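You operate a simulated robot arm through the tools that you are given. There is no shell and no other tool. Be economical: measure what you need, move in short steps, check, and stop when the job is done.

The job below is to be done with a simulated robot arm. You get a single attempt, and the scene is never put back.

JOB
Clamp the red board in the board holder and solder its pad.
Fine: knob tight, feed once, heat till the joint shines, stand the iron, then station and fan off.

Only the result counts: the job must be done as asked and must still hold three seconds after the hand-in. Knocking over, shifting, dropping, spilling or breaking anything else fails it.

ROBOT AND FRAMES
A 7-joint arm with a two-finger parallel gripper, fixed in place. Base frame: the origin is at the foot of the arm, x ahead of it, y to its left, z up; the work surface is at about z = 790. Lengths are in mm, angles in degrees, forces in N, time in s.
With the tool pointing down near the work surface it reaches from about 220 to 680 mm from the base axis. Its first joint turns from -66.0 to 66.0 degrees. Payload 2.4 kg.
Tool frame: the origin (TCP) lies between the finger pads and is the grasp point; the fingertips stand 30 mm ahead of it; z points along the fingers, y is the line along which they close. Largest opening 94 mm; finger width 28, thickness 10; the body of the gripper, 50 by 96 mm, starts 55 mm behind the TCP.
Orientation is that of the tool frame in the base frame, as a unit quaternion [w, x, y, z]. With the fingers straight down and closing along the base's y, the tool's x points along the base's -x, its y along +y and its z along -z.

CONTROLS
- The arm moves only by the tool apply_moves. Its argument "rows" is a list that holds one entry, the list of rows, each a list of 7 numbers: the shift along the base's x, y, z in mm, then the turn, a rotation vector about the base's x, y, z in degrees, then the finger opening in mm, from 0 to 94. In form: [[[x, y, z, ax, ay, az, gripper], ...]]. A call has 1 to 10 rows; each row shifts and turns the commanded pose from where the row before left it. Each row takes 0.2 s and may step no farther than 50 mm and 8.6 degrees from the row before; otherwise, or with a gripper value out of range, the whole call is refused. A pose out of reach is approached as far as the arm can. The call stops where the force on the tool passes 40 N (or 10 N more than at its start, if that is more) or the arm is blocked; 0.2 s more then pass. The fingers move at their own pace (about 153 mm/s each) and stop on an object; they squeeze with about 39 N. The grip force told is the motor's: it shows also when the fingers shut on nothing. Time passes only in rows, and 0.2 s behind the last, so rows that do not move let the fingers close. The reply holds the time, the measured pose of the TCP, the force on the tool along the base axes, the opening and the grip force, in the units named above and with some noise.
- Cameras (640 x 400 px; columns grow to the right, rows downward): "scene" is fixed at [50, 487.4, 1446.8]; the picture's right is [-0.60, -0.80, 0.00], its down [-0.44, 0.33, -0.84] and it looks along [0.67, -0.50, -0.55] (base axes); focal length 296 px, centre (320, 200). "wrist" rides on the gripper at [-37, 0, -58] in the tool frame; the picture's right is [0.00, -1.00, 0.00], its down [0.97, 0.00, -0.24] and it looks along [0.24, 0.00, 0.97] (tool axes); focal length 218 px, centre (320, 200).
- get_image(camera): a new picture of that camera. The clock stands still meanwhile.
- locate(camera, pixels): for up to 12 pixels [column, row] of the newest picture of that camera ("zoom" is the newest enlarged one), the place [x, y, z] in the base frame of the surface seen there, good to about 2 mm. The clock stands still meanwhile.
- inspect(camera, box): a new picture of the part [left, top, right, bottom] of that camera's present view, enlarged. The clock stands still meanwhile.
- job_done(): hands the job in; it is judged then, once.

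Go step by step. Measure first, check grasps and placings, and put right what went wrong. The budget is 80 turns and 54 pictures, counting those below and the enlarged ones. Unless the task says otherwise, let go and move clear before handing in, and close with one line.

The tools are called after "Request:" by a JSON object that holds its "api" and its "payload". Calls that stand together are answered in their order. apply_moves: Moves the arm, as the interface text tells. Its arguments: {"type":"object","properties":{"rows":{"type":"array"}},"required":["rows"]} The other tools are called the same way: get_image (camera) takes a picture; locate (camera, pixels) gives the place of the surface under pixels of a picture; inspect (camera, box) takes an enlarged picture of a part of a camera's view; job_done () hands the job in.

At the start:

```text
time: 0.0
tool_pos: [313.6, 59.2, 1225.7]
tcp_rot: [0.0, 0.001, 1.0, 0.0]
contact_force: [0.3, -0.8, -0.2]
width: 94.2
finger_force: 0.1
```

scene: 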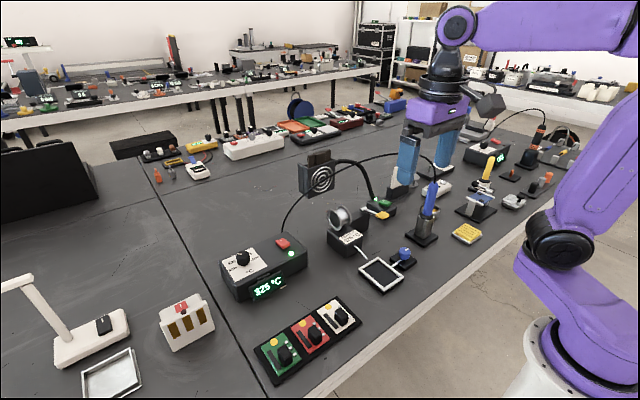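
wrist: 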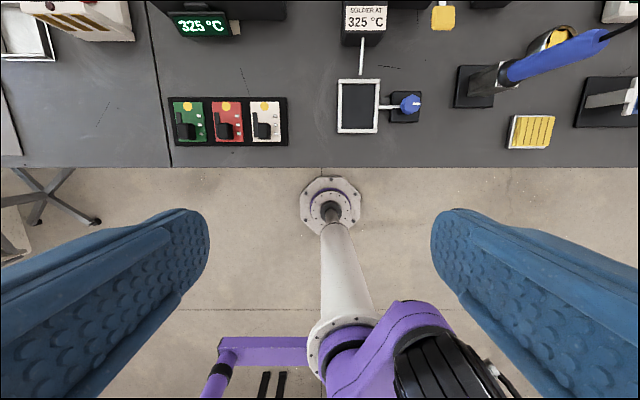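

The pictures show a tray with green, red and white boards (scene ~305,335), a holder frame (380,275) with a blue knob (403,255), a solder feeder, the station and the iron in its stand (428,210). I'll enlarge these first.

Request:
{"api": "inspect", "payload": {"camera": "scene", "box": [210, 220, 370, 390]}}

Request:
{"api": "inspect", "payload": {"camera": "scene", "box": [290, 140, 490, 300]}}

Request:
{"api": "inspect", "payload": {"camera": "wrist", "box": [140, 0, 640, 170]}}

```text
2.35 times, centred on (290, 305) of scene
```

zoom: 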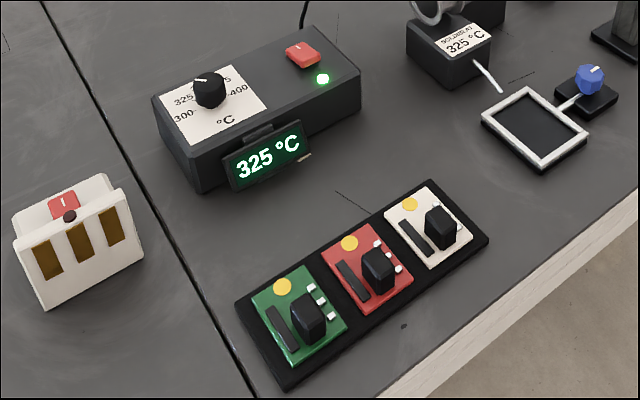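

```text
2.50 times, centred on (390, 220) of scene
```

zoom: 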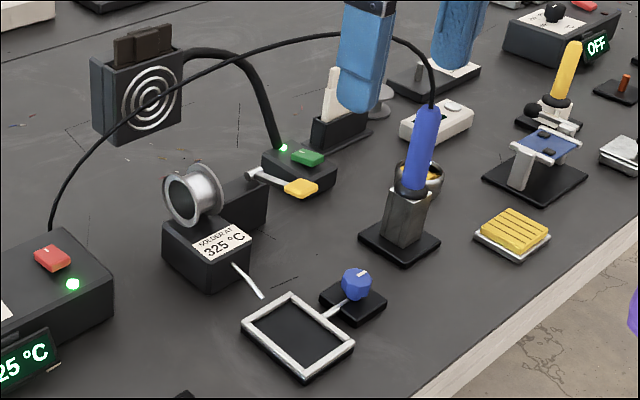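

```text
1.28 times, centred on (390, 85) of wrist
```

zoom: 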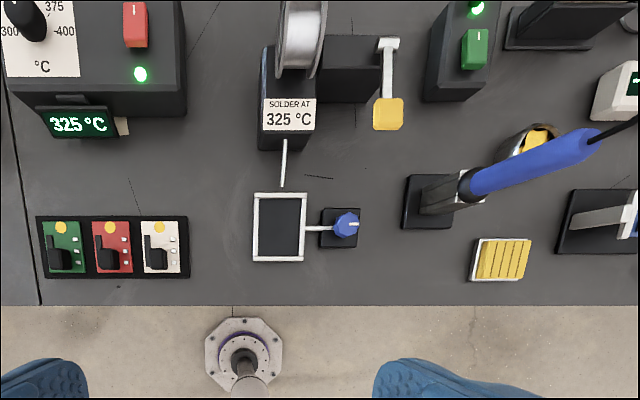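

The station reads 325 °C as the feeder label asks, and the station and fan lights are both lit. I'll measure the positions on the latest wrist enlargement and on the scene picture.

Request:
{"api": "locate", "payload": {"camera": "zoom", "pixels": [[111, 228], [106, 256], [94, 272], [130, 272], [130, 222], [92, 222], [255, 258], [304, 260], [304, 196], [256, 196], [279, 230], [346, 224]]}}

Request:
{"api": "locate", "payload": {"camera": "zoom", "pixels": [[283, 184], [388, 114], [388, 50], [474, 48], [135, 25], [140, 74], [580, 160], [480, 182], [430, 195], [410, 225], [360, 245], [322, 245]]}}

Request:
{"api": "locate", "payload": {"camera": "scene", "pixels": [[432, 184], [428, 200], [425, 212], [424, 225], [421, 238], [403, 252], [403, 259], [402, 263], [311, 332], [312, 340], [304, 319], [362, 254]]}}

```text
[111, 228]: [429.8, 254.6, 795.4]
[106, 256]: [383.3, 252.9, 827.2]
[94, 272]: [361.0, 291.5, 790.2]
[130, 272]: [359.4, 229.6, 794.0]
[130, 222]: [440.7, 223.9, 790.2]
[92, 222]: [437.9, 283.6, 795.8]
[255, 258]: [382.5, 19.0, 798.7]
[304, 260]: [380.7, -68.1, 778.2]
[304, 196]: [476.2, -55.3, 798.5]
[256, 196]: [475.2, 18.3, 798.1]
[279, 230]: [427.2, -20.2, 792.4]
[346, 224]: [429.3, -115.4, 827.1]
```

```text
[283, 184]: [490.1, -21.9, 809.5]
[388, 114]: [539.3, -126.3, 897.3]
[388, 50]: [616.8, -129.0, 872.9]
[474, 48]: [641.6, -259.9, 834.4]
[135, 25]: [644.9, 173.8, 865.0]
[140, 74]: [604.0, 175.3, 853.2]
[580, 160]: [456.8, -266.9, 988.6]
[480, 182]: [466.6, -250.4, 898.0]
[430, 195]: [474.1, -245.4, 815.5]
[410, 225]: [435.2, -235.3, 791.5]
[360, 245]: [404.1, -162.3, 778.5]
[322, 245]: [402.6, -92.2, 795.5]
```

```text
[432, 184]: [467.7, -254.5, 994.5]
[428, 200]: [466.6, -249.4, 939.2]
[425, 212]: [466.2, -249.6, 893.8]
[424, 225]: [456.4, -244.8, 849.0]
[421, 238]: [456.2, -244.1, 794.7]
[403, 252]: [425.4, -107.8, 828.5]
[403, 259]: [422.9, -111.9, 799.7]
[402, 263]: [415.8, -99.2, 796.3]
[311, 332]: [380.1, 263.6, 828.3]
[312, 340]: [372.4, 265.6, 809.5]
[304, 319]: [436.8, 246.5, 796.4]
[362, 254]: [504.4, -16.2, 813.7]
```

The red board's black block is centred near (382, 254) with its top at z≈828, and the holder centre is near (428, −20). I'll hover above the red board for a closer look.

Request:
{"api": "apply_moves", "payload": {"rows": [[[8.5, 24.4, -33, 0, 0, 0, 94], [8.5, 24.4, -33, 0, 0, 0, 94], [8.5, 24.4, -33, 0, 0, 0, 94], [8.5, 24.4, -33, 0, 0, 0, 70], [8.5, 24.4, -33, 0, 0, 0, 50], [8.5, 24.4, -33, 0, 0, 0, 50], [8.5, 24.4, -33, 0, 0, 0, 50], [8.5, 24.4, -33, 0, 0, 0, 50], [0, 0, 0, 0, 0, 0, 50]]]}}

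Request:
{"api": "get_image", "payload": {"camera": "wrist"}}

```text
time: 2.0
tool_pos: [385.0, 257.2, 963.2]
tcp_rot: [0.0, 0.001, 1.0, 0.0]
contact_force: [-0.1, 0.0, -0.2]
width: 49.9
finger_force: 0.0
```

```text
48 pictures are left
```

wrist: 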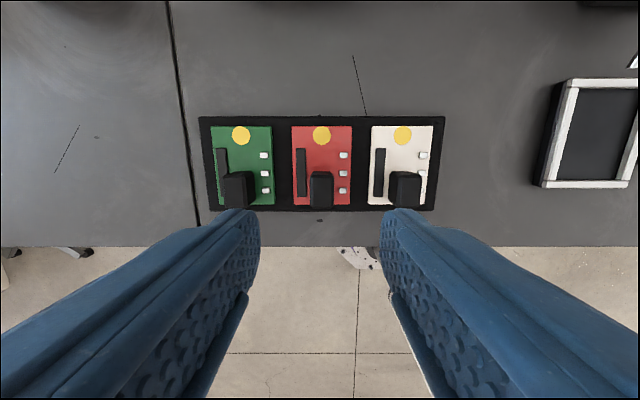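

Request:
{"api": "inspect", "payload": {"camera": "wrist", "box": [260, 110, 388, 220]}}

Request:
{"api": "locate", "payload": {"camera": "wrist", "pixels": [[312, 175], [321, 174], [331, 175], [321, 184], [321, 203], [293, 128], [351, 128], [294, 203], [351, 203], [322, 134], [300, 172], [344, 173]]}}

```text
3.64 times, centred on (324, 165) of wrist
```

zoom: 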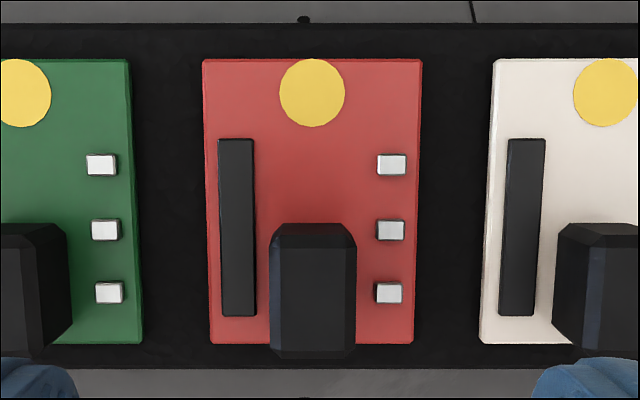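

```text
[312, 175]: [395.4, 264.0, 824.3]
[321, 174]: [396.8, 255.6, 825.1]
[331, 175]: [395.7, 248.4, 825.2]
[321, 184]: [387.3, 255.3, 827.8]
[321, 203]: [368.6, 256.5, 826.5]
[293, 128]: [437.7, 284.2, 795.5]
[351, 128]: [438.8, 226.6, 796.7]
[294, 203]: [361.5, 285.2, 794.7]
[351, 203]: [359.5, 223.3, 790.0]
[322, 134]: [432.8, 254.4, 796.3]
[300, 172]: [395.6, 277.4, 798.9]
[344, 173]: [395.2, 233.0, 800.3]
```

The block is centred at (382.5, 255.8) with its top at 828, and the board's bar and chips reach only z≈800. I'll descend to TCP z≈834 so the fingertips stop at about 804, then close.

Request:
{"api": "apply_moves", "payload": {"rows": [[[-2.5, -1.4, -40, 0, 0, 0, 40], [0, 0, -40, 0, 0, 0, 40], [0, 0, -30, 0, 0, 0, 40], [0, 0, -19, 0, 0, 0, 40], [0, 0, 0, 0, 0, 0, 40], [0, 0, 0, 0, 0, 0, 0], [0, 0, 0, 0, 0, 0, 0], [0, 0, 0, 0, 0, 0, 0]]]}}

```text
time: 3.8
tool_pos: [379.2, 252.8, 835.4]
tcp_rot: [0.0, 0.0, 1.0, 0.0]
contact_force: [0.2, -0.5, 0.4]
width: 20.9
finger_force: 38.7
```

The fingers closed on the block at 20.9 mm with 38.7 N. I'll lift and check.

Request:
{"api": "apply_moves", "payload": {"rows": [[[0, 0, 5, 0, 0, 0, 0], [0, 0, 15, 0, 0, 0, 0], [0, 0, 40, 0, 0, 0, 0], [0, 0, 40, 0, 0, 0, 0], [0, 0, 0, 0, 0, 0, 0]]]}}

Request:
{"api": "get_image", "payload": {"camera": "wrist"}}

```text
time: 5.0
tool_pos: [378.8, 253.1, 933.4]
tcp_rot: [0.0, 0.0, 1.0, 0.0]
contact_force: [-0.2, 0.0, 0.7]
width: 20.9
finger_force: 39.2
```

```text
46 pictures are left
```

wrist: 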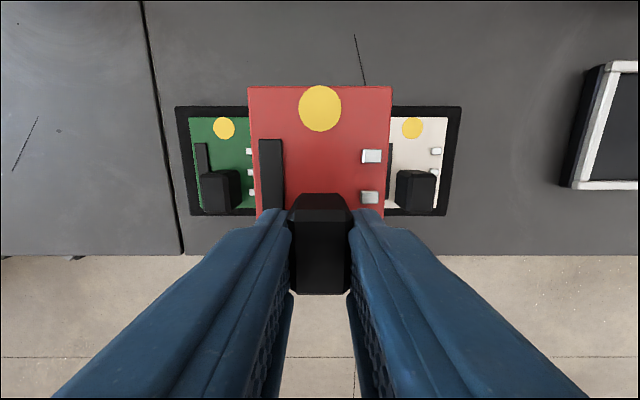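

The red board is lifted cleanly and level (top edge from (248,87) to (390,87)). I'll measure the held board's corners, then move over the holder.

Request:
{"api": "locate", "payload": {"camera": "wrist", "pixels": [[250, 89], [389, 89], [320, 89], [320, 108], [252, 150], [387, 150], [258, 212], [381, 212], [320, 200]]}}

Request:
{"api": "apply_moves", "payload": {"rows": [[[6, -34, 4, 0, 0, 0, 0], [6, -34, 4, 0, 0, 0, 0], [6, -34, 0, 0, 0, 0, 0], [6, -34, 0, 0, 0, 0, 0], [6, -34, 0, 0, 0, 0, 0], [0, 0, 0, 0, 0, 0, 0]]]}}

Request:
{"api": "get_image", "payload": {"camera": "wrist"}}

```text
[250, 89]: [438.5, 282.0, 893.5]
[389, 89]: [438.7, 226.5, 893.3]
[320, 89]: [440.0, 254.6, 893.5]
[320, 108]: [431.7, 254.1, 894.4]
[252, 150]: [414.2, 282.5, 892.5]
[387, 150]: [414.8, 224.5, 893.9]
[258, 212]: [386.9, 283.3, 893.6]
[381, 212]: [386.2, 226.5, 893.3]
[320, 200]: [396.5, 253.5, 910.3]
```

```text
time: 6.4
tool_pos: [408.9, 82.3, 941.6]
tcp_rot: [0.0, 0.001, 1.0, 0.0]
contact_force: [0.4, 0.0, -0.1]
width: 21.1
finger_force: 39.2
```

```text
45 pictures are left
```

wrist: 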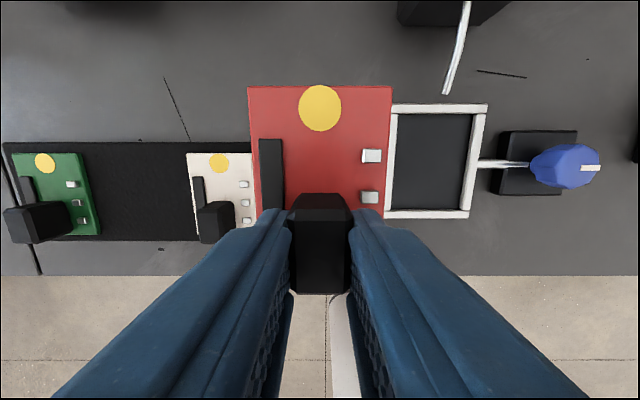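

The holder frame is clear to the right; its left rim is partly hidden behind the board edge. I'll measure the frame edges accurately.

Request:
{"api": "inspect", "payload": {"camera": "wrist", "box": [380, 80, 620, 230]}}

Request:
{"api": "locate", "payload": {"camera": "wrist", "pixels": [[430, 108], [430, 114], [430, 211], [430, 215], [395, 160], [400, 160], [463, 160], [471, 160], [478, 110], [464, 214], [396, 108], [430, 160]]}}

```text
2.67 times, centred on (500, 155) of wrist
```

zoom: 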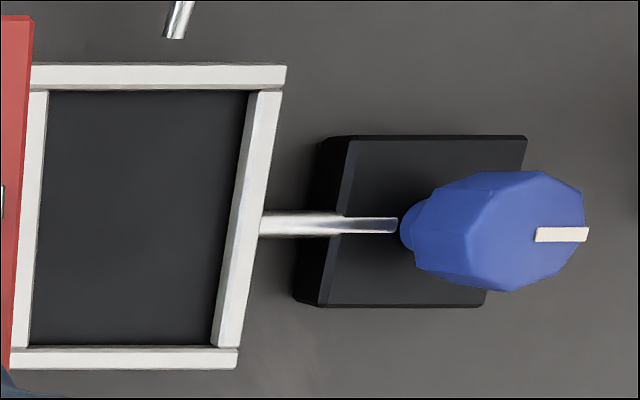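

```text
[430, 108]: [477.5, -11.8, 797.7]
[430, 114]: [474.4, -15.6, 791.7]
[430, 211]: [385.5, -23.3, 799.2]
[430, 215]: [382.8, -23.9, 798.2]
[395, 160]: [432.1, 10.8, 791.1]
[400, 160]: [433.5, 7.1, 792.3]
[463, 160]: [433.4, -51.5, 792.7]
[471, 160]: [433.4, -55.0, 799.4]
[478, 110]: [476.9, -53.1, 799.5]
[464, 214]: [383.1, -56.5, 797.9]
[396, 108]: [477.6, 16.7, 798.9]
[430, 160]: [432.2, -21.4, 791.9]
```

Request:
{"api": "locate", "payload": {"camera": "zoom", "pixels": [[150, 67], [150, 84], [150, 95], [150, 340], [150, 351], [150, 364], [245, 200], [252, 200], [270, 200], [18, 300], [30, 200], [41, 200]]}}

Request:
{"api": "locate", "payload": {"camera": "wrist", "pixels": [[250, 89], [389, 89], [320, 88], [252, 150], [387, 150]]}}

```text
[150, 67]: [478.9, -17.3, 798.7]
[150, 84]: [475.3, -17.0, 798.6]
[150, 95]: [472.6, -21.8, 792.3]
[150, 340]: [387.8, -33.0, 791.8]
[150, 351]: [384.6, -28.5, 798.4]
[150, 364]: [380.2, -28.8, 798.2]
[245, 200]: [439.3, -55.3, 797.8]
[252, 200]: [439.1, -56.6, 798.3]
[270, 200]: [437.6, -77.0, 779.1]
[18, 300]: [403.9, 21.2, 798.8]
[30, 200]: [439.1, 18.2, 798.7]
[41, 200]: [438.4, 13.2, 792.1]
```

```text
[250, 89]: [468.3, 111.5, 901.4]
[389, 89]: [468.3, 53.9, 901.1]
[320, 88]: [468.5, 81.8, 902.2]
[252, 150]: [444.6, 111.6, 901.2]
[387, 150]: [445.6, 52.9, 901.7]
```

The board in hand is centred at (429.7, 82.6) and the holder interior at about (430, −19), so only y needs shifting. I'll move −101.6 in y, descend partway, and check.

Request:
{"api": "apply_moves", "payload": {"rows": [[[0, -34, 0, 0, 0, 0, 0], [0, -34, 0, 0, 0, 0, 0], [0, -33.6, 0, 0, 0, 0, 0], [0, 0, -40, 0, 0, 0, 0], [0, 0, -35, 0, 0, 0, 0], [0, 0, 0, 0, 0, 0, 0]]]}}

Request:
{"api": "get_image", "payload": {"camera": "wrist"}}

Request:
{"api": "inspect", "payload": {"camera": "scene", "box": [320, 200, 440, 310]}}

```text
time: 7.8
tool_pos: [410.8, -17.9, 868.3]
tcp_rot: [0.0, 0.0, 1.0, 0.0]
contact_force: [1.0, -0.7, 0.4]
width: 21.2
finger_force: 38.9
```

```text
43 pictures are left
```

wrist: 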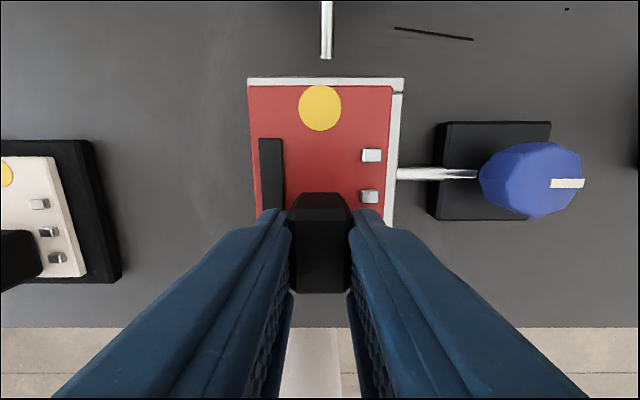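

```text
3.64 times, centred on (380, 255) of scene
```

zoom: 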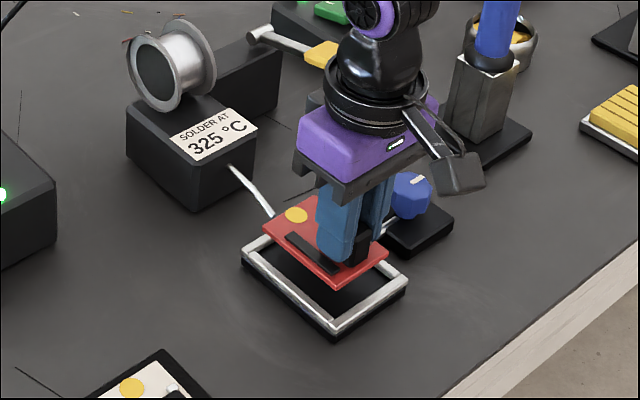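

The board is aligned above the frame; I'll measure the frame's front corners (248,82) and (402,82) against the board's.

Request:
{"api": "locate", "payload": {"camera": "wrist", "pixels": [[249, 80], [402, 80], [325, 80], [325, 84], [251, 90], [389, 90], [394, 120], [401, 120], [325, 56], [252, 150], [387, 150]]}}

```text
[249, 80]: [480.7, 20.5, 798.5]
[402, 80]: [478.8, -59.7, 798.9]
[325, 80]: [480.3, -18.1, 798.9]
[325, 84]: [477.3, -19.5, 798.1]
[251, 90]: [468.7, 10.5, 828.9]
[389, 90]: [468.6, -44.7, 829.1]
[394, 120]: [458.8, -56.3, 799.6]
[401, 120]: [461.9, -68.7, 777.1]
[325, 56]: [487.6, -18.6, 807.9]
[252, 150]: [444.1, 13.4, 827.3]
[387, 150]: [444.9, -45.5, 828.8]
```

The board centre sits about 2.5 mm to +y of the frame centre, so I'll shift −2.5 in y and lower slowly into the frame.

Request:
{"api": "apply_moves", "payload": {"rows": [[[0.5, -2.5, -12, 0, 0, 0, 0], [0, 0, -10, 0, 0, 0, 0], [0, 0, -4, 0, 0, 0, 0], [0, 0, -3, 0, 0, 0, 0], [0, 0, -1.5, 0, 0, 0, 0]]]}}

Request:
{"api": "inspect", "payload": {"camera": "scene", "box": [330, 230, 430, 310]}}

Request:
{"api": "get_image", "payload": {"camera": "wrist"}}

```text
time: 9.2
tool_pos: [409.9, -20.8, 836.6]
tcp_rot: [0.0, 0.0, 1.0, 0.0]
contact_force: [-2.4, 1.4, 13.5]
width: 20.6
finger_force: 38.7
stopped in row 5: the force on the tool passed its limit (the readings are from after the stop); the commanded pose is now the measured one
```

```text
5.00 times, centred on (380, 270) of scene
```

zoom: 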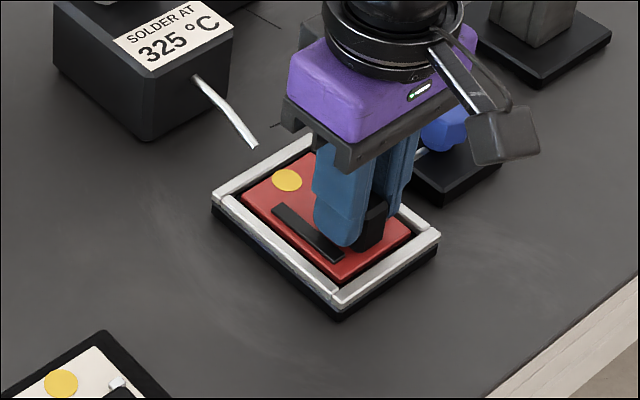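

```text
40 pictures are left
```

wrist: 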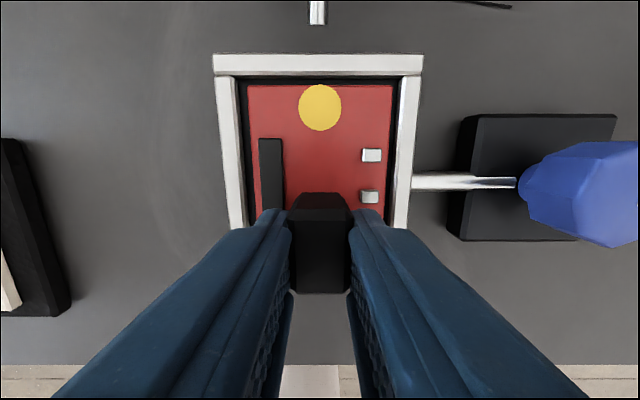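

The board is seated inside the frame on its floor, centred within about 2 mm. I'll release gently and rise.

Request:
{"api": "apply_moves", "payload": {"rows": [[[0, 0, 0.5, 0, 0, 0, 0], [0, 0, 0, 0, 0, 0, 36], [0, 0, 0, 0, 0, 0, 36], [0, 0, 10, 0, 0, 0, 36], [0, 0, 40, 0, 0, 0, 36], [0, -20, 45, 0, 0, 0, 50], [0, -20, 0, 0, 0, 0, 60], [0, 0, 0, 0, 0, 0, 60]]]}}

Request:
{"api": "get_image", "payload": {"camera": "wrist"}}

```text
time: 11.0
tool_pos: [407.4, -61.2, 931.7]
tcp_rot: [0.0, 0.0, 1.0, 0.001]
contact_force: [-0.2, 1.0, -0.2]
width: 59.9
finger_force: 0.1
```

```text
39 pictures are left
```

wrist: 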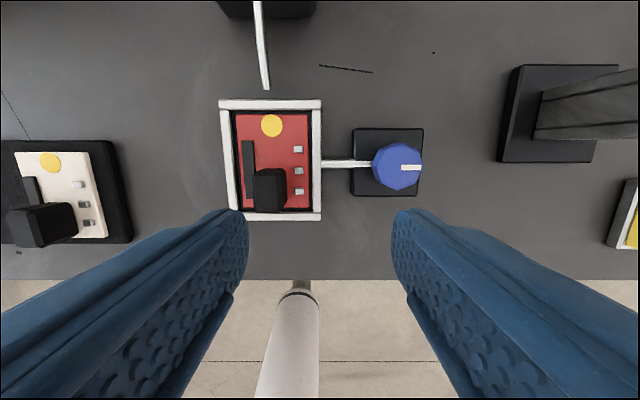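

Request:
{"api": "inspect", "payload": {"camera": "wrist", "box": [330, 110, 450, 210]}}

Request:
{"api": "locate", "payload": {"camera": "wrist", "pixels": [[373, 166], [397, 143], [397, 168], [397, 190], [422, 168], [404, 168], [418, 168], [340, 163], [360, 163], [360, 185], [418, 135], [270, 125]]}}

```text
4.00 times, centred on (390, 160) of wrist
```

zoom: 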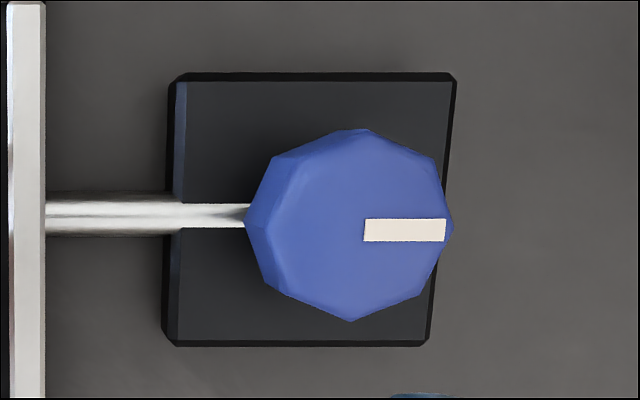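

```text
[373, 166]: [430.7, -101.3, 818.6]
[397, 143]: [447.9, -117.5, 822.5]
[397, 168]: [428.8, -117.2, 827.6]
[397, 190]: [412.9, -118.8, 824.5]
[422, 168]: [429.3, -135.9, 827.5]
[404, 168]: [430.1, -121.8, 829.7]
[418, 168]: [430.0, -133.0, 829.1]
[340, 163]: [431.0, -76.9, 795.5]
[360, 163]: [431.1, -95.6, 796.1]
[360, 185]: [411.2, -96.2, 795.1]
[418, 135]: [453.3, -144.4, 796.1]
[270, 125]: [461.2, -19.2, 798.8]
```

The knob is an octagon on a vertical axis, centred at about (430, −118), top z≈828, with flats at 22.5°. I'll move above it and pre-turn +67.5° so I can then turn it clockwise a long way.

Request:
{"api": "apply_moves", "payload": {"rows": [[[2.5, -7.1, -6, 0, 0, 8.4375, 60], [2.5, -7.1, -6, 0, 0, 8.4375, 60], [2.5, -7.1, -6, 0, 0, 8.4375, 60], [2.5, -7.1, -6, 0, 0, 8.4375, 60], [2.5, -7.1, -6, 0, 0, 8.4375, 60], [2.5, -7.1, -6, 0, 0, 8.4375, 60], [2.5, -7.1, -6, 0, 0, 8.4375, 60], [2.5, -7.1, -6, 0, 0, 8.4375, 60], [0, 0, 0, 0, 0, 0, 60], [0, 0, 0, 0, 0, 0, 60]]]}}

Request:
{"api": "get_image", "payload": {"camera": "wrist"}}

```text
time: 13.2
tool_pos: [429.5, -118.6, 883.7]
tcp_rot: [0.0, -0.556, 0.831, 0.001]
contact_force: [0.1, 0.1, -0.3]
width: 60.0
finger_force: 0.1
```

```text
37 pictures are left
```

wrist: 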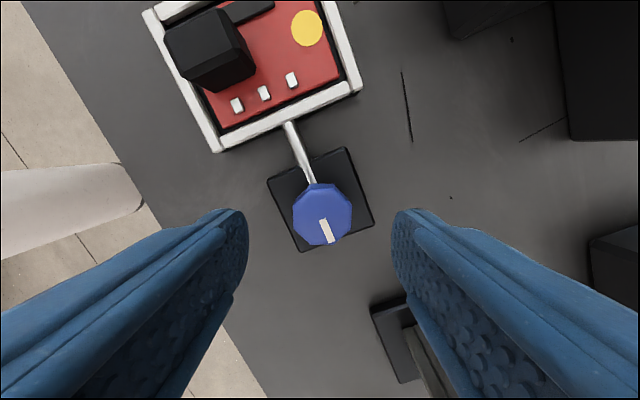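

The knob is centred between the fingers (column 322). I'll lower to TCP z≈836, close, and start turning clockwise.

Request:
{"api": "apply_moves", "payload": {"rows": [[[0, 0, -24, 0, 0, 0, 60], [0, 0, -24, 0, 0, 0, 60], [0, 0, 0, 0, 0, 0, 50], [0, 0, 0, 0, 0, 0, 0], [0, 0, 0, 0, 0, 0, 0], [0, 0, 0, 0, 0, 0, 0]]]}}

```text
time: 14.6
tool_pos: [430.1, -120.2, 837.8]
tcp_rot: [0.001, -0.555, 0.832, -0.002]
contact_force: [13.8, -6.8, -18.8]
width: 33.3
finger_force: 44.9
```

Gripped at 33.3 mm (flat to flat). I'll turn clockwise by about 43° and look.

Request:
{"api": "apply_moves", "payload": {"rows": [[[0, 0, 0, 0, 0, -8.5, 0], [0, 0, 0, 0, 0, -8.5, 0], [0, 0, 0, 0, 0, -8.5, 0], [0, 0, 0, 0, 0, -8.5, 0], [0, 0, 0, 0, 0, -8.5, 0]]]}}

Request:
{"api": "get_image", "payload": {"camera": "wrist"}}

```text
time: 15.8
tool_pos: [429.8, -120.1, 837.5]
tcp_rot: [0.002, -0.214, 0.977, -0.001]
contact_force: [9.5, -23.3, 13.7]
width: 33.5
finger_force: 45.3
```

```text
36 pictures are left
```

wrist: 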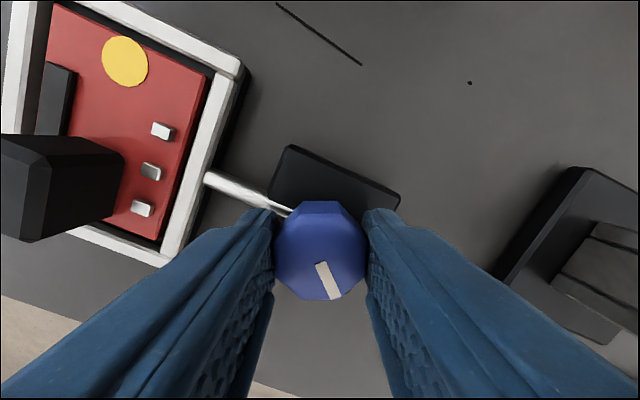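

The knob turns with the gripper, but a 23 N side force shows a slight offset. I'll shift about 1.5 mm toward the force and keep turning.

Request:
{"api": "apply_moves", "payload": {"rows": [[[0.5, -1.2, 0, 0, 0, 0, 0], [0, 0, 0, 0, 0, -8.5, 0], [0, 0, 0, 0, 0, -8.5, 0], [0, 0, 0, 0, 0, -8.5, 0], [0, 0, 0, 0, 0, -8.5, 0], [0, 0, 0, 0, 0, -8.5, 0]]]}}

Request:
{"api": "inspect", "payload": {"camera": "scene", "box": [330, 210, 450, 310]}}

Request:
{"api": "get_image", "payload": {"camera": "wrist"}}

```text
time: 16.8
tool_pos: [429.9, -118.4, 836.8]
tcp_rot: [0.002, 0.002, 1.0, 0.0]
contact_force: [-3.7, -2.8, 3.2]
width: 33.3
finger_force: 45.3
stopped in row 5: the force on the tool passed its limit (the readings are from after the stop); the commanded pose is now the measured one
```

```text
4.00 times, centred on (390, 260) of scene
```

zoom: 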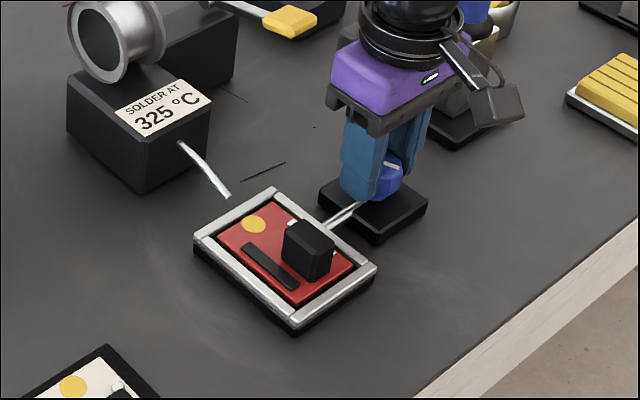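

```text
34 pictures are left
```

wrist: 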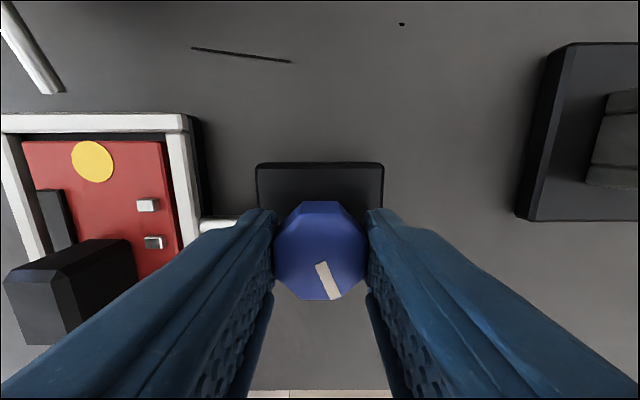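

It has turned 67.5° so far; the stop may be side load rather than tightness, since the load is now small. I'll continue clockwise.

Request:
{"api": "apply_moves", "payload": {"rows": [[[0, 0, 0, 0, 0, -6, 0], [0, 0, 0, 0, 0, -6, 0], [0, 0, 0, 0, 0, -6, 0], [0, 0, 0, 0, 0, -6, 0], [0, 0, 0, 0, 0, 0, 0]]]}}

Request:
{"api": "get_image", "payload": {"camera": "wrist"}}

```text
time: 18.0
tool_pos: [430.6, -120.2, 836.6]
tcp_rot: [0.001, 0.211, 0.978, -0.001]
contact_force: [-4.2, -14.4, -2.1]
width: 33.5
finger_force: 45.4
```

```text
33 pictures are left
```

wrist: 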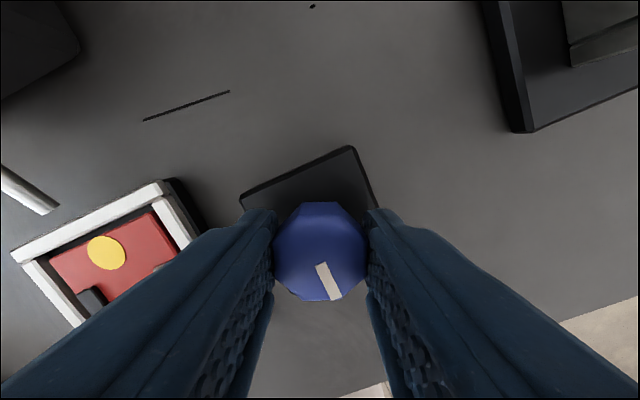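

The knob follows without slipping, now about 92° round. I'll continue with another 43°.

Request:
{"api": "apply_moves", "payload": {"rows": [[[0, -0.8, 0, 0, 0, 0, 0], [0, 0, 0, 0, 0, -7, 0], [0, 0, 0, 0, 0, -7, 0], [0, 0, 0, 0, 0, -7, 0], [0, 0, 0, 0, 0, -7, 0], [0, 0, 0, 0, 0, -7, 0], [0, 0, 0, 0, 0, -7, 0], [0, 0, 0, 0, 0, 0, 0]]]}}

Request:
{"api": "get_image", "payload": {"camera": "wrist"}}

```text
time: 19.8
tool_pos: [429.7, -120.3, 836.6]
tcp_rot: [0.0, 0.546, 0.838, -0.001]
contact_force: [-5.9, -4.0, 0.0]
width: 33.3
finger_force: 44.7
```

```text
32 pictures are left
```

wrist: 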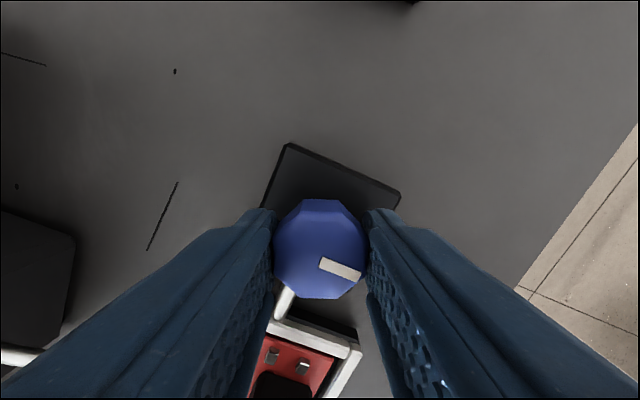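

The mark moved from (330,280) to (341,268) relative to the fingers, so the knob stopped turning and the fingers slipped about 45°: it has reached its tight stop. I'll release and inspect.

Request:
{"api": "apply_moves", "payload": {"rows": [[[0, 0, 0, 0, 0, 0, 60], [0, 0, 0, 0, 0, 0, 60], [0, 0, 30, 0, 0, 0, 60], [0, 0, 40, 0, 0, 8.5, 60], [0, 0, 40, 0, 0, 8.5, 60], [0, 0, 30, 0, 0, 8.5, 60], [0, 0, 0, 0, 0, 8.5, 60], [0, 0, 0, 0, 0, 8.5, 60], [0, 0, 0, 0, 0, 8.5, 60], [0, 0, 0, 0, 0, 8.5, 60]]]}}

Request:
{"api": "apply_moves", "payload": {"rows": [[[0, 30, 0, 0, 0, 6.6, 60], [0, 0, 0, 0, 0, 0, 60]]]}}

Request:
{"api": "get_image", "payload": {"camera": "wrist"}}

```text
time: 22.0
tool_pos: [430.4, -121.6, 977.2]
tcp_rot: [0.001, 0.058, 0.998, 0.0]
contact_force: [0.3, -1.2, 0.0]
width: 60.1
finger_force: 0.0
```

```text
time: 22.6
tool_pos: [430.6, -90.0, 975.6]
tcp_rot: [0.002, 0.0, 1.0, 0.0]
contact_force: [0.1, -1.2, 0.5]
width: 60.1
finger_force: 0.0
```

```text
31 pictures are left
```

wrist: 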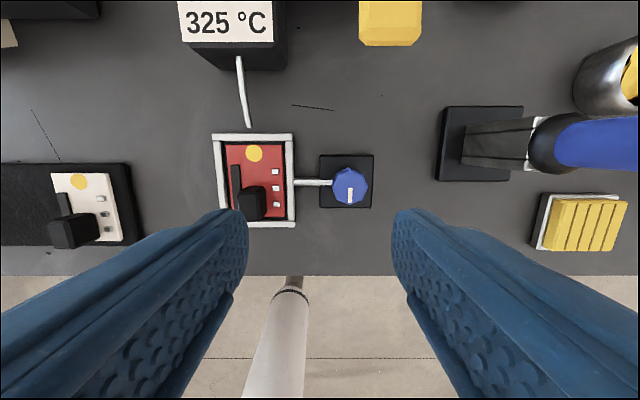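

The mark now points to −x, exactly 90° clockwise, so the knob is at its tight stop. Next is the yellow feed lever, so I'll measure it.

Request:
{"api": "inspect", "payload": {"camera": "scene", "box": [315, 170, 435, 270]}}

Request:
{"api": "locate", "payload": {"camera": "wrist", "pixels": [[365, 10], [390, 10], [418, 10], [390, 25], [390, 35], [390, 43], [250, 110], [249, 124], [253, 154]]}}

Request:
{"api": "locate", "payload": {"camera": "zoom", "pixels": [[295, 93], [318, 92], [275, 100], [300, 100], [230, 70], [205, 60], [193, 68], [170, 80], [215, 100], [160, 175], [226, 203]]}}

```text
4.00 times, centred on (375, 220) of scene
```

zoom: 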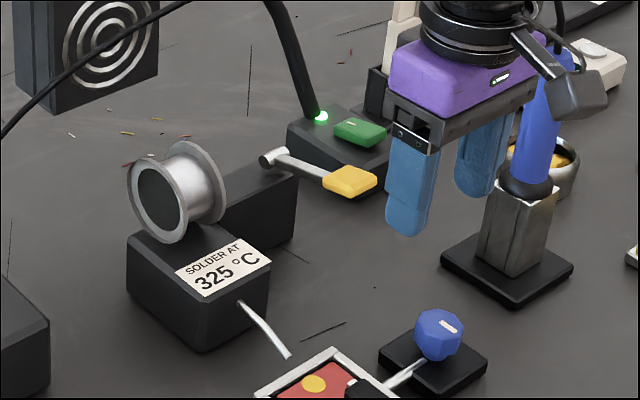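

```text
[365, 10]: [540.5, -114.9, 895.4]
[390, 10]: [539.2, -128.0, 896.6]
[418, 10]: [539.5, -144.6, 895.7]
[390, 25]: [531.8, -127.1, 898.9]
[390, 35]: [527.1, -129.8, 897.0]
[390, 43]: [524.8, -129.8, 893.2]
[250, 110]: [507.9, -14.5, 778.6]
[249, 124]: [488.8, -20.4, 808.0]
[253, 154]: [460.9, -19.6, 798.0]
```

```text
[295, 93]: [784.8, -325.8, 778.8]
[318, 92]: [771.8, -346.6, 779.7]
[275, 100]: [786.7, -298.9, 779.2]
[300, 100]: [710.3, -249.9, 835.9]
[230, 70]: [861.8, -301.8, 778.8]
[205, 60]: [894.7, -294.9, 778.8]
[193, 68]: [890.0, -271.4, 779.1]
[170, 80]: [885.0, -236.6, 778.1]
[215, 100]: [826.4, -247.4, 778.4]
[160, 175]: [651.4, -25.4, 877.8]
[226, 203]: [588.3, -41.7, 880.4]
```

The paddle is centred near (540, −129) with its top at z≈897, beside the spool. I'll close the fingers and hover above it.

Request:
{"api": "apply_moves", "payload": {"rows": [[[36, -13, 0, 0, 0, 0, 0], [36, -13, 0, 0, 0, 0, 0], [34, -13, 0, 0, 0, 0, 0], [0, 0, -20, 0, 0, 0, 0], [0, 0, -15, 0, 0, 0, 0], [0, 0, 0, 0, 0, 0, 0]]]}}

Request:
{"api": "get_image", "payload": {"camera": "wrist"}}

Request:
{"api": "inspect", "payload": {"camera": "scene", "box": [310, 150, 470, 280]}}

```text
time: 24.0
tool_pos: [536.7, -129.3, 942.3]
tcp_rot: [0.001, 0.001, 1.0, -0.001]
contact_force: [0.6, 0.2, 0.2]
width: 0.0
finger_force: 32.7
```

```text
29 pictures are left
```

wrist: 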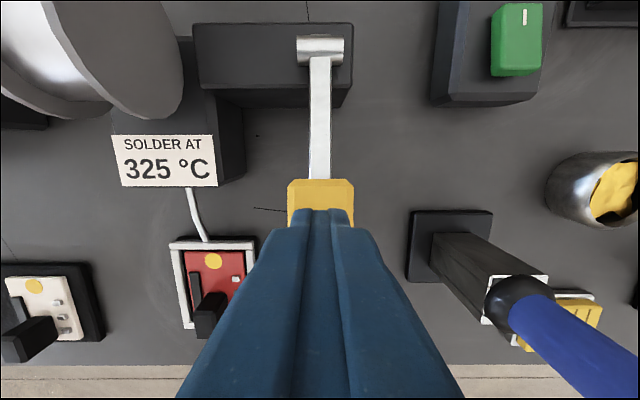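

```text
3.08 times, centred on (390, 215) of scene
```

zoom: 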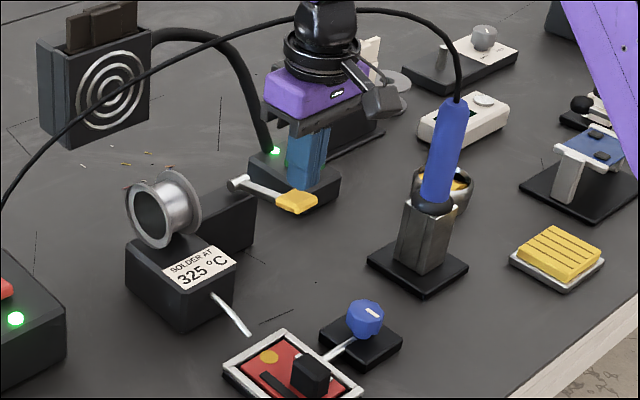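

The fingertips stand right over the paddle. I'll press down in small steps until resistance shows.

Request:
{"api": "apply_moves", "payload": {"rows": [[[0, 0, -10, 0, 0, 0, 0], [0, 0, -4, 0, 0, 0, 0], [0, 0, -4, 0, 0, 0, 0], [0, 0, -4, 0, 0, 0, 0], [0, 0, -4, 0, 0, 0, 0]]]}}

Request:
{"api": "get_image", "payload": {"camera": "wrist"}}

```text
time: 25.2
tool_pos: [536.6, -129.7, 914.9]
tcp_rot: [0.002, 0.0, 1.0, -0.001]
contact_force: [1.0, 0.1, 0.3]
width: 0.0
finger_force: 33.1
```

```text
27 pictures are left
```

wrist: 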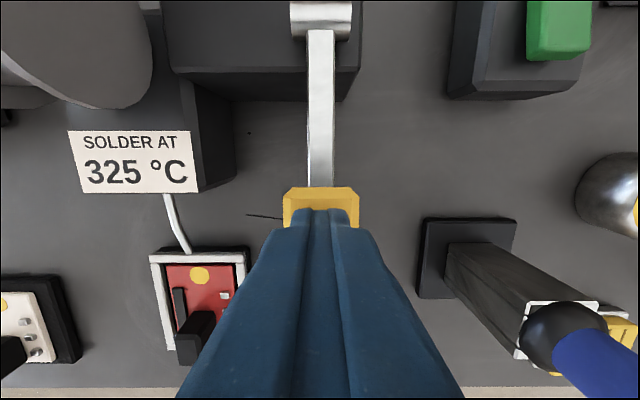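

No clear resistance yet; I'll check whether the paddle has moved.

Request:
{"api": "locate", "payload": {"camera": "wrist", "pixels": [[320, 195], [295, 200], [320, 140], [320, 50], [199, 275]]}}

Request:
{"api": "apply_moves", "payload": {"rows": [[[0, 0, -3, 0, 0, 0, 0], [0, 0, -3, 0, 0, 0, 0], [0, 0, 0, 0, 0, 0, 0]]]}}

Request:
{"api": "get_image", "payload": {"camera": "wrist"}}

```text
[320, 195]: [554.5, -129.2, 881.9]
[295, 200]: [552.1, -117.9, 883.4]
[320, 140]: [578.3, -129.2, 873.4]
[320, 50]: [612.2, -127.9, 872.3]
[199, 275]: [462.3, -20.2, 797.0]
```

```text
time: 26.0
tool_pos: [537.6, -128.6, 908.8]
tcp_rot: [0.002, 0.0, 1.0, 0.001]
contact_force: [-1.4, 0.2, 0.0]
width: 0.0
finger_force: 33.2
```

```text
26 pictures are left
```

wrist: 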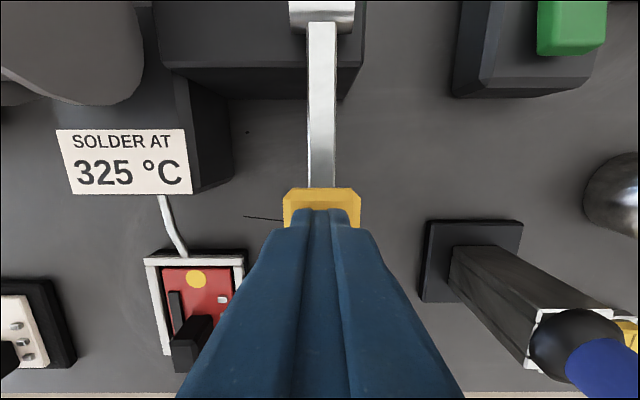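

The paddle follows the finger under a light spring with no stop yet. I'll press further until it bottoms out.

Request:
{"api": "apply_moves", "payload": {"rows": [[[0, 0, -3, 0, 0, 0, 0], [0, 0, -3, 0, 0, 0, 0], [0, 0, -3, 0, 0, 0, 0], [0, 0, -3, 0, 0, 0, 0], [0, 0, 0, 0, 0, 0, 0]]]}}

Request:
{"api": "inspect", "payload": {"camera": "wrist", "box": [120, 160, 360, 310]}}

```text
time: 27.2
tool_pos: [537.4, -129.3, 897.4]
tcp_rot: [0.002, 0.001, 1.0, 0.0]
contact_force: [-1.2, -0.8, 1.1]
width: 0.0
finger_force: 32.7
```

```text
2.67 times, centred on (240, 235) of wrist
```

zoom: 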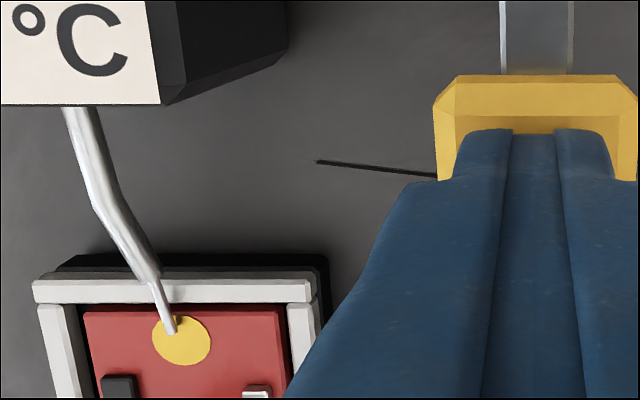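

The thin solder wire now reaches the pad (zoom 172,325), so the feed has triggered. I'll lift off once and confirm it stays.

Request:
{"api": "apply_moves", "payload": {"rows": [[[0, 0, 10, 0, 0, 0, 0], [0, 0, 15, 0, 0, 0, 0], [0, 0, 25, 0, 0, 0, 0], [-30, -30, 30, 0, 0, 0, 0], [-30, -30, 40, 0, 0, 0, 0], [0, 0, 0, 0, 0, 0, 40]]]}}

Request:
{"api": "get_image", "payload": {"camera": "wrist"}}

Request:
{"api": "inspect", "payload": {"camera": "scene", "box": [320, 150, 480, 290]}}

```text
refused: row 4 steps farther than a row can; nothing moved
```

```text
24 pictures are left
```

wrist: 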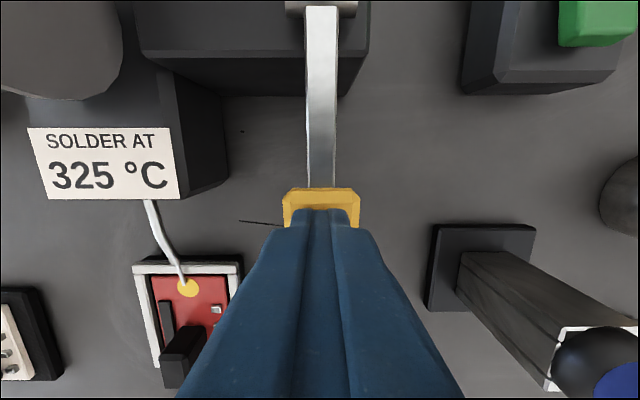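

```text
2.86 times, centred on (400, 220) of scene
```

zoom: 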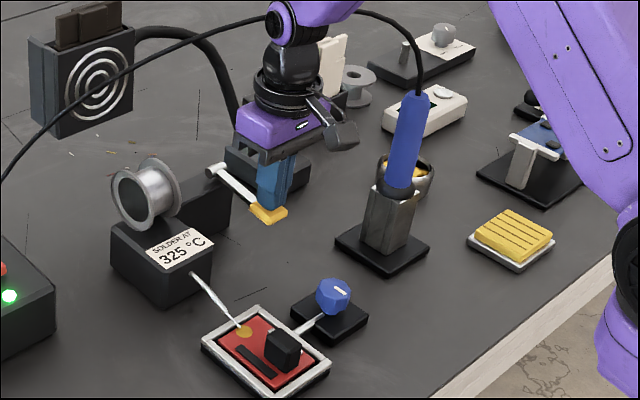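

The wire stays on the pad; the lift was refused for one over-long row, so I'll redo it in shorter steps and head to above the iron.

Request:
{"api": "apply_moves", "payload": {"rows": [[[0, 0, 10, 0, 0, 0, 0], [0, 0, 15, 0, 0, 0, 0], [0, 0, 40, 0, 0, 0, 0], [0, 0, 45, 0, 0, 0, 0], [0, 0, 45, 0, 0, 0, 0], [0, 0, 45, 0, 0, 0, 0], [-25, -30, 20, 0, 0, 0, 30], [-20, -30, 0, 0, 0, 0, 60], [-20, -20, 0, 0, 0, 0, 60], [0, 0, 0, 0, 0, 0, 60]]]}}

Request:
{"api": "get_image", "payload": {"camera": "wrist"}}

Request:
{"api": "inspect", "payload": {"camera": "scene", "box": [380, 150, 480, 250]}}

```text
time: 29.4
tool_pos: [471.2, -208.4, 1118.4]
tcp_rot: [0.002, 0.001, 1.0, 0.0]
contact_force: [-0.6, -1.2, -0.8]
width: 59.9
finger_force: 0.0
```

```text
22 pictures are left
```

wrist: 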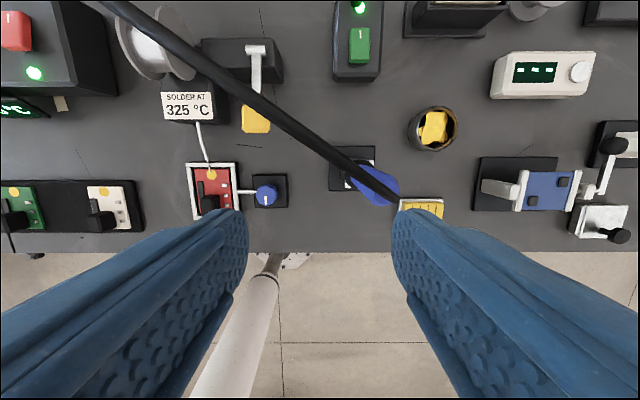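

```text
4.00 times, centred on (430, 200) of scene
```

zoom: 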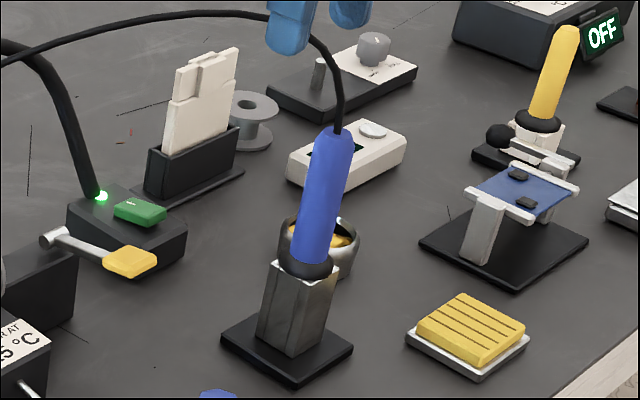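

I'll measure the blue handle along its length and edges, plus the cable.

Request:
{"api": "locate", "payload": {"camera": "zoom", "pixels": [[337, 137], [331, 165], [323, 195], [316, 225], [309, 250], [306, 266], [303, 198], [342, 202], [338, 110], [325, 45], [300, 268], [296, 310]]}}

Request:
{"api": "locate", "payload": {"camera": "wrist", "pixels": [[385, 196], [375, 185], [362, 174], [300, 130], [352, 160], [398, 185], [211, 174], [335, 188], [371, 153]]}}

```text
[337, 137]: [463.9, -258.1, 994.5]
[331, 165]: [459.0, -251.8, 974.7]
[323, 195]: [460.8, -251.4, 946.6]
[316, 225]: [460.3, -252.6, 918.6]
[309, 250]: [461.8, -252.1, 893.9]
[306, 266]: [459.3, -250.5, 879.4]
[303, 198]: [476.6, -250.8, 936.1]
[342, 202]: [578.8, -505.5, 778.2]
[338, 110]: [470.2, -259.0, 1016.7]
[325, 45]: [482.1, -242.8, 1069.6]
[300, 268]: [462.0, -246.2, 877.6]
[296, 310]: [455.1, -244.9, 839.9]
```

```text
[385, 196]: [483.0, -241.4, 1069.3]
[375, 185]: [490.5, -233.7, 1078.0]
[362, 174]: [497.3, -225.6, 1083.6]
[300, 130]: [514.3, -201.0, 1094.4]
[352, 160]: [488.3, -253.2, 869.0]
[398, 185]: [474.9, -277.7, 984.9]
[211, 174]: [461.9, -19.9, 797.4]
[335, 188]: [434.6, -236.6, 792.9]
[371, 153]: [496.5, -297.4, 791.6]
```

The handle is upright, axis about (471, −260), from z≈885 to 1000, with the cable leaving its top. I'll tilt the gripper 60° forward and back off in x so I can grip the handle from the robot side, clear of the cable.

Request:
{"api": "apply_moves", "payload": {"rows": [[[-12.4, -7.4, -5, 0, -8.57, 0, 60], [-12.4, -7.4, -5, 0, -8.57, 0, 60], [-12.4, -7.4, -10, 0, -8.57, 0, 60], [-12.4, -7.4, -15, 0, -8.57, 0, 60], [-12.4, -7.4, -15, 0, -8.57, 0, 60], [-12.4, -7.4, -15, 0, -8.57, 0, 60], [-12.4, -7.4, -15, 0, -8.57, 0, 60], [0, 0, 0, 0, 0, 0, 60]]]}}

Request:
{"api": "get_image", "payload": {"camera": "wrist"}}

```text
time: 31.2
tool_pos: [384.5, -260.7, 1038.1]
tcp_rot: [0.503, 0.002, 0.865, 0.0]
contact_force: [0.8, 0.3, 0.1]
width: 59.9
finger_force: 0.0
```

```text
20 pictures are left
```

wrist: 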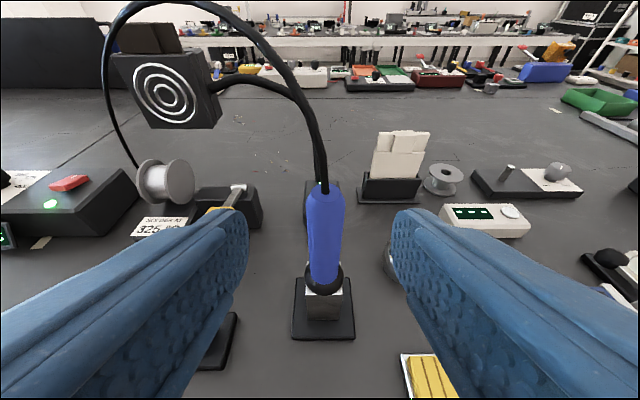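

The tilt worked and the iron (handle at column 324) lies straight ahead between the fingers. I'll lower to z≈935 and check the handle centre.

Request:
{"api": "apply_moves", "payload": {"rows": [[[0, 0, -40, 0, 0, 0, 60], [0, 0, -40, 0, 0, 0, 60], [0, 0, -23, 0, 0, 0, 60], [25, 0, 0, 0, 0, 0, 60], [0, 0, 0, 0, 0, 0, 60]]]}}

Request:
{"api": "get_image", "payload": {"camera": "wrist"}}

```text
time: 32.4
tool_pos: [408.5, -260.9, 932.9]
tcp_rot: [0.502, 0.001, 0.865, 0.0]
contact_force: [0.3, 1.4, 0.7]
width: 60.0
finger_force: 0.0
```

```text
19 pictures are left
```

wrist: 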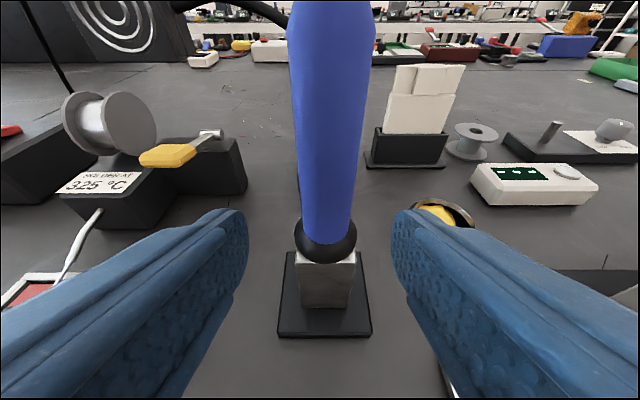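

Request:
{"api": "locate", "payload": {"camera": "wrist", "pixels": [[330, 30], [330, 100], [329, 160], [327, 205], [326, 240], [305, 160], [350, 160], [326, 275], [303, 270], [352, 270], [327, 300]]}}

```text
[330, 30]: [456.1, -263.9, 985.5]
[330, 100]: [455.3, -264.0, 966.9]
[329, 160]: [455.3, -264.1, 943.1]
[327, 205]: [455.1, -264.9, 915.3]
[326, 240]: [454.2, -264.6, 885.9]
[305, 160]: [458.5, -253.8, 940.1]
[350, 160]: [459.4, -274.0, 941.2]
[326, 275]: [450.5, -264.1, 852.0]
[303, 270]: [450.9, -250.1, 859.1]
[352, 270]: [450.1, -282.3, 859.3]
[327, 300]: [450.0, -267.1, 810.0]
```

The handle axis is at about (468, −264.3). I'll move forward 59 mm with a −3.5 mm y correction and close.

Request:
{"api": "apply_moves", "payload": {"rows": [[[20, -3.5, 0, 0, 0, 0, 60], [20, 0, 0, 0, 0, 0, 60], [19, 0, 0, 0, 0, 0, 60], [0, 0, 0, 0, 0, 0, 60], [0, 0, 0, 0, 0, 0, 20], [0, 0, 0, 0, 0, 0, 0], [0, 0, 0, 0, 0, 0, 0]]]}}

```text
time: 34.0
tool_pos: [469.1, -264.9, 934.1]
tcp_rot: [0.502, 0.001, 0.865, 0.0]
contact_force: [2.1, -0.7, -0.4]
width: 33.2
finger_force: 39.0
```

Gripped the handle at 33 mm with 39 N. I'll lift straight up.

Request:
{"api": "apply_moves", "payload": {"rows": [[[0, 0, 8, 0, 0, 0, 0], [0, 0, 20, 0, 0, 0, 0], [0, 0, 35, 0, 0, 0, 0], [0, 0, 35, 0, 0, 0, 0], [0, 0, 20, 0, 0, 0, 0], [0, 0, 0, 0, 0, 0, 0]]]}}

Request:
{"api": "inspect", "payload": {"camera": "scene", "box": [350, 120, 510, 250]}}

```text
time: 35.4
tool_pos: [469.6, -265.2, 1054.8]
tcp_rot: [0.501, 0.001, 0.865, 0.0]
contact_force: [0.6, -0.5, -0.7]
width: 33.6
finger_force: 38.4
```

```text
3.08 times, centred on (430, 185) of scene
```

zoom: 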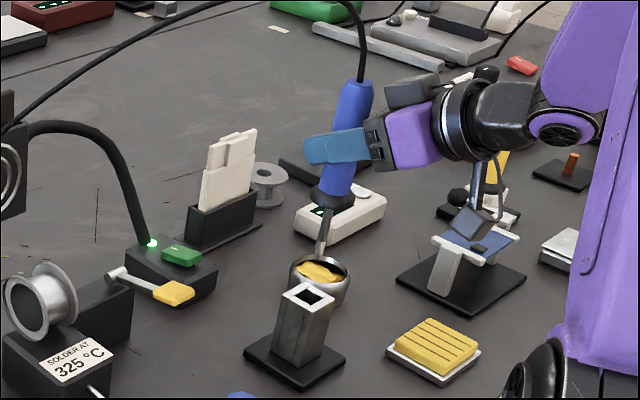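

The iron is out of the stand, with its tip ending near zoom (322,256). I'll locate the tip.

Request:
{"api": "locate", "payload": {"camera": "zoom", "pixels": [[327, 215], [325, 230], [324, 240], [322, 248], [321, 254], [330, 200], [340, 150], [350, 90], [305, 290]]}}

```text
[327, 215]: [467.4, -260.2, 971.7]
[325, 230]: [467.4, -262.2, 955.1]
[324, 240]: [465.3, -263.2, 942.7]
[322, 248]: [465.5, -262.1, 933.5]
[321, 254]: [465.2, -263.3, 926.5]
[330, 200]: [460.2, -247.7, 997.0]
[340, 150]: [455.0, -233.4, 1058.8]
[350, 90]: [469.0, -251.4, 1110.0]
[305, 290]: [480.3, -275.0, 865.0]
```

The tip is at about (466.5, −264, 924), some 129 mm below the TCP. I'll carry it to above the pad at (461, −20) and lower to about 20 mm above.

Request:
{"api": "apply_moves", "payload": {"rows": [[[-1.3, 40.7, 0, 0, 0, 0, 0], [-1.3, 40.7, 0, 0, 0, 0, 0], [-1.3, 40.7, 0, 0, 0, 0, 0], [-1.3, 40.7, 0, 0, 0, 0, 0], [-1.3, 40.7, 0, 0, 0, 0, 0], [-1.3, 40.7, 0, 0, 0, 0, 0], [0, 0, -40, 0, 0, 0, 0], [0, 0, -40, 0, 0, 0, 0], [0, 0, -20, 0, 0, 0, 0], [0, 0, 0, 0, 0, 0, 0]]]}}

Request:
{"api": "inspect", "payload": {"camera": "scene", "box": [320, 180, 440, 300]}}

```text
time: 37.6
tool_pos: [470.9, -30.0, 966.1]
tcp_rot: [0.5, 0.001, 0.866, 0.004]
contact_force: [0.0, 0.9, -1.0]
width: 33.6
finger_force: 39.4
out of reach, approached as far as the arm can: row 8, 9
```

```text
3.33 times, centred on (380, 240) of scene
```

zoom: 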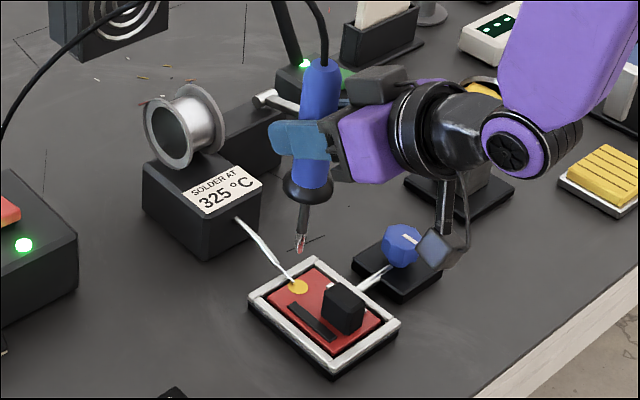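

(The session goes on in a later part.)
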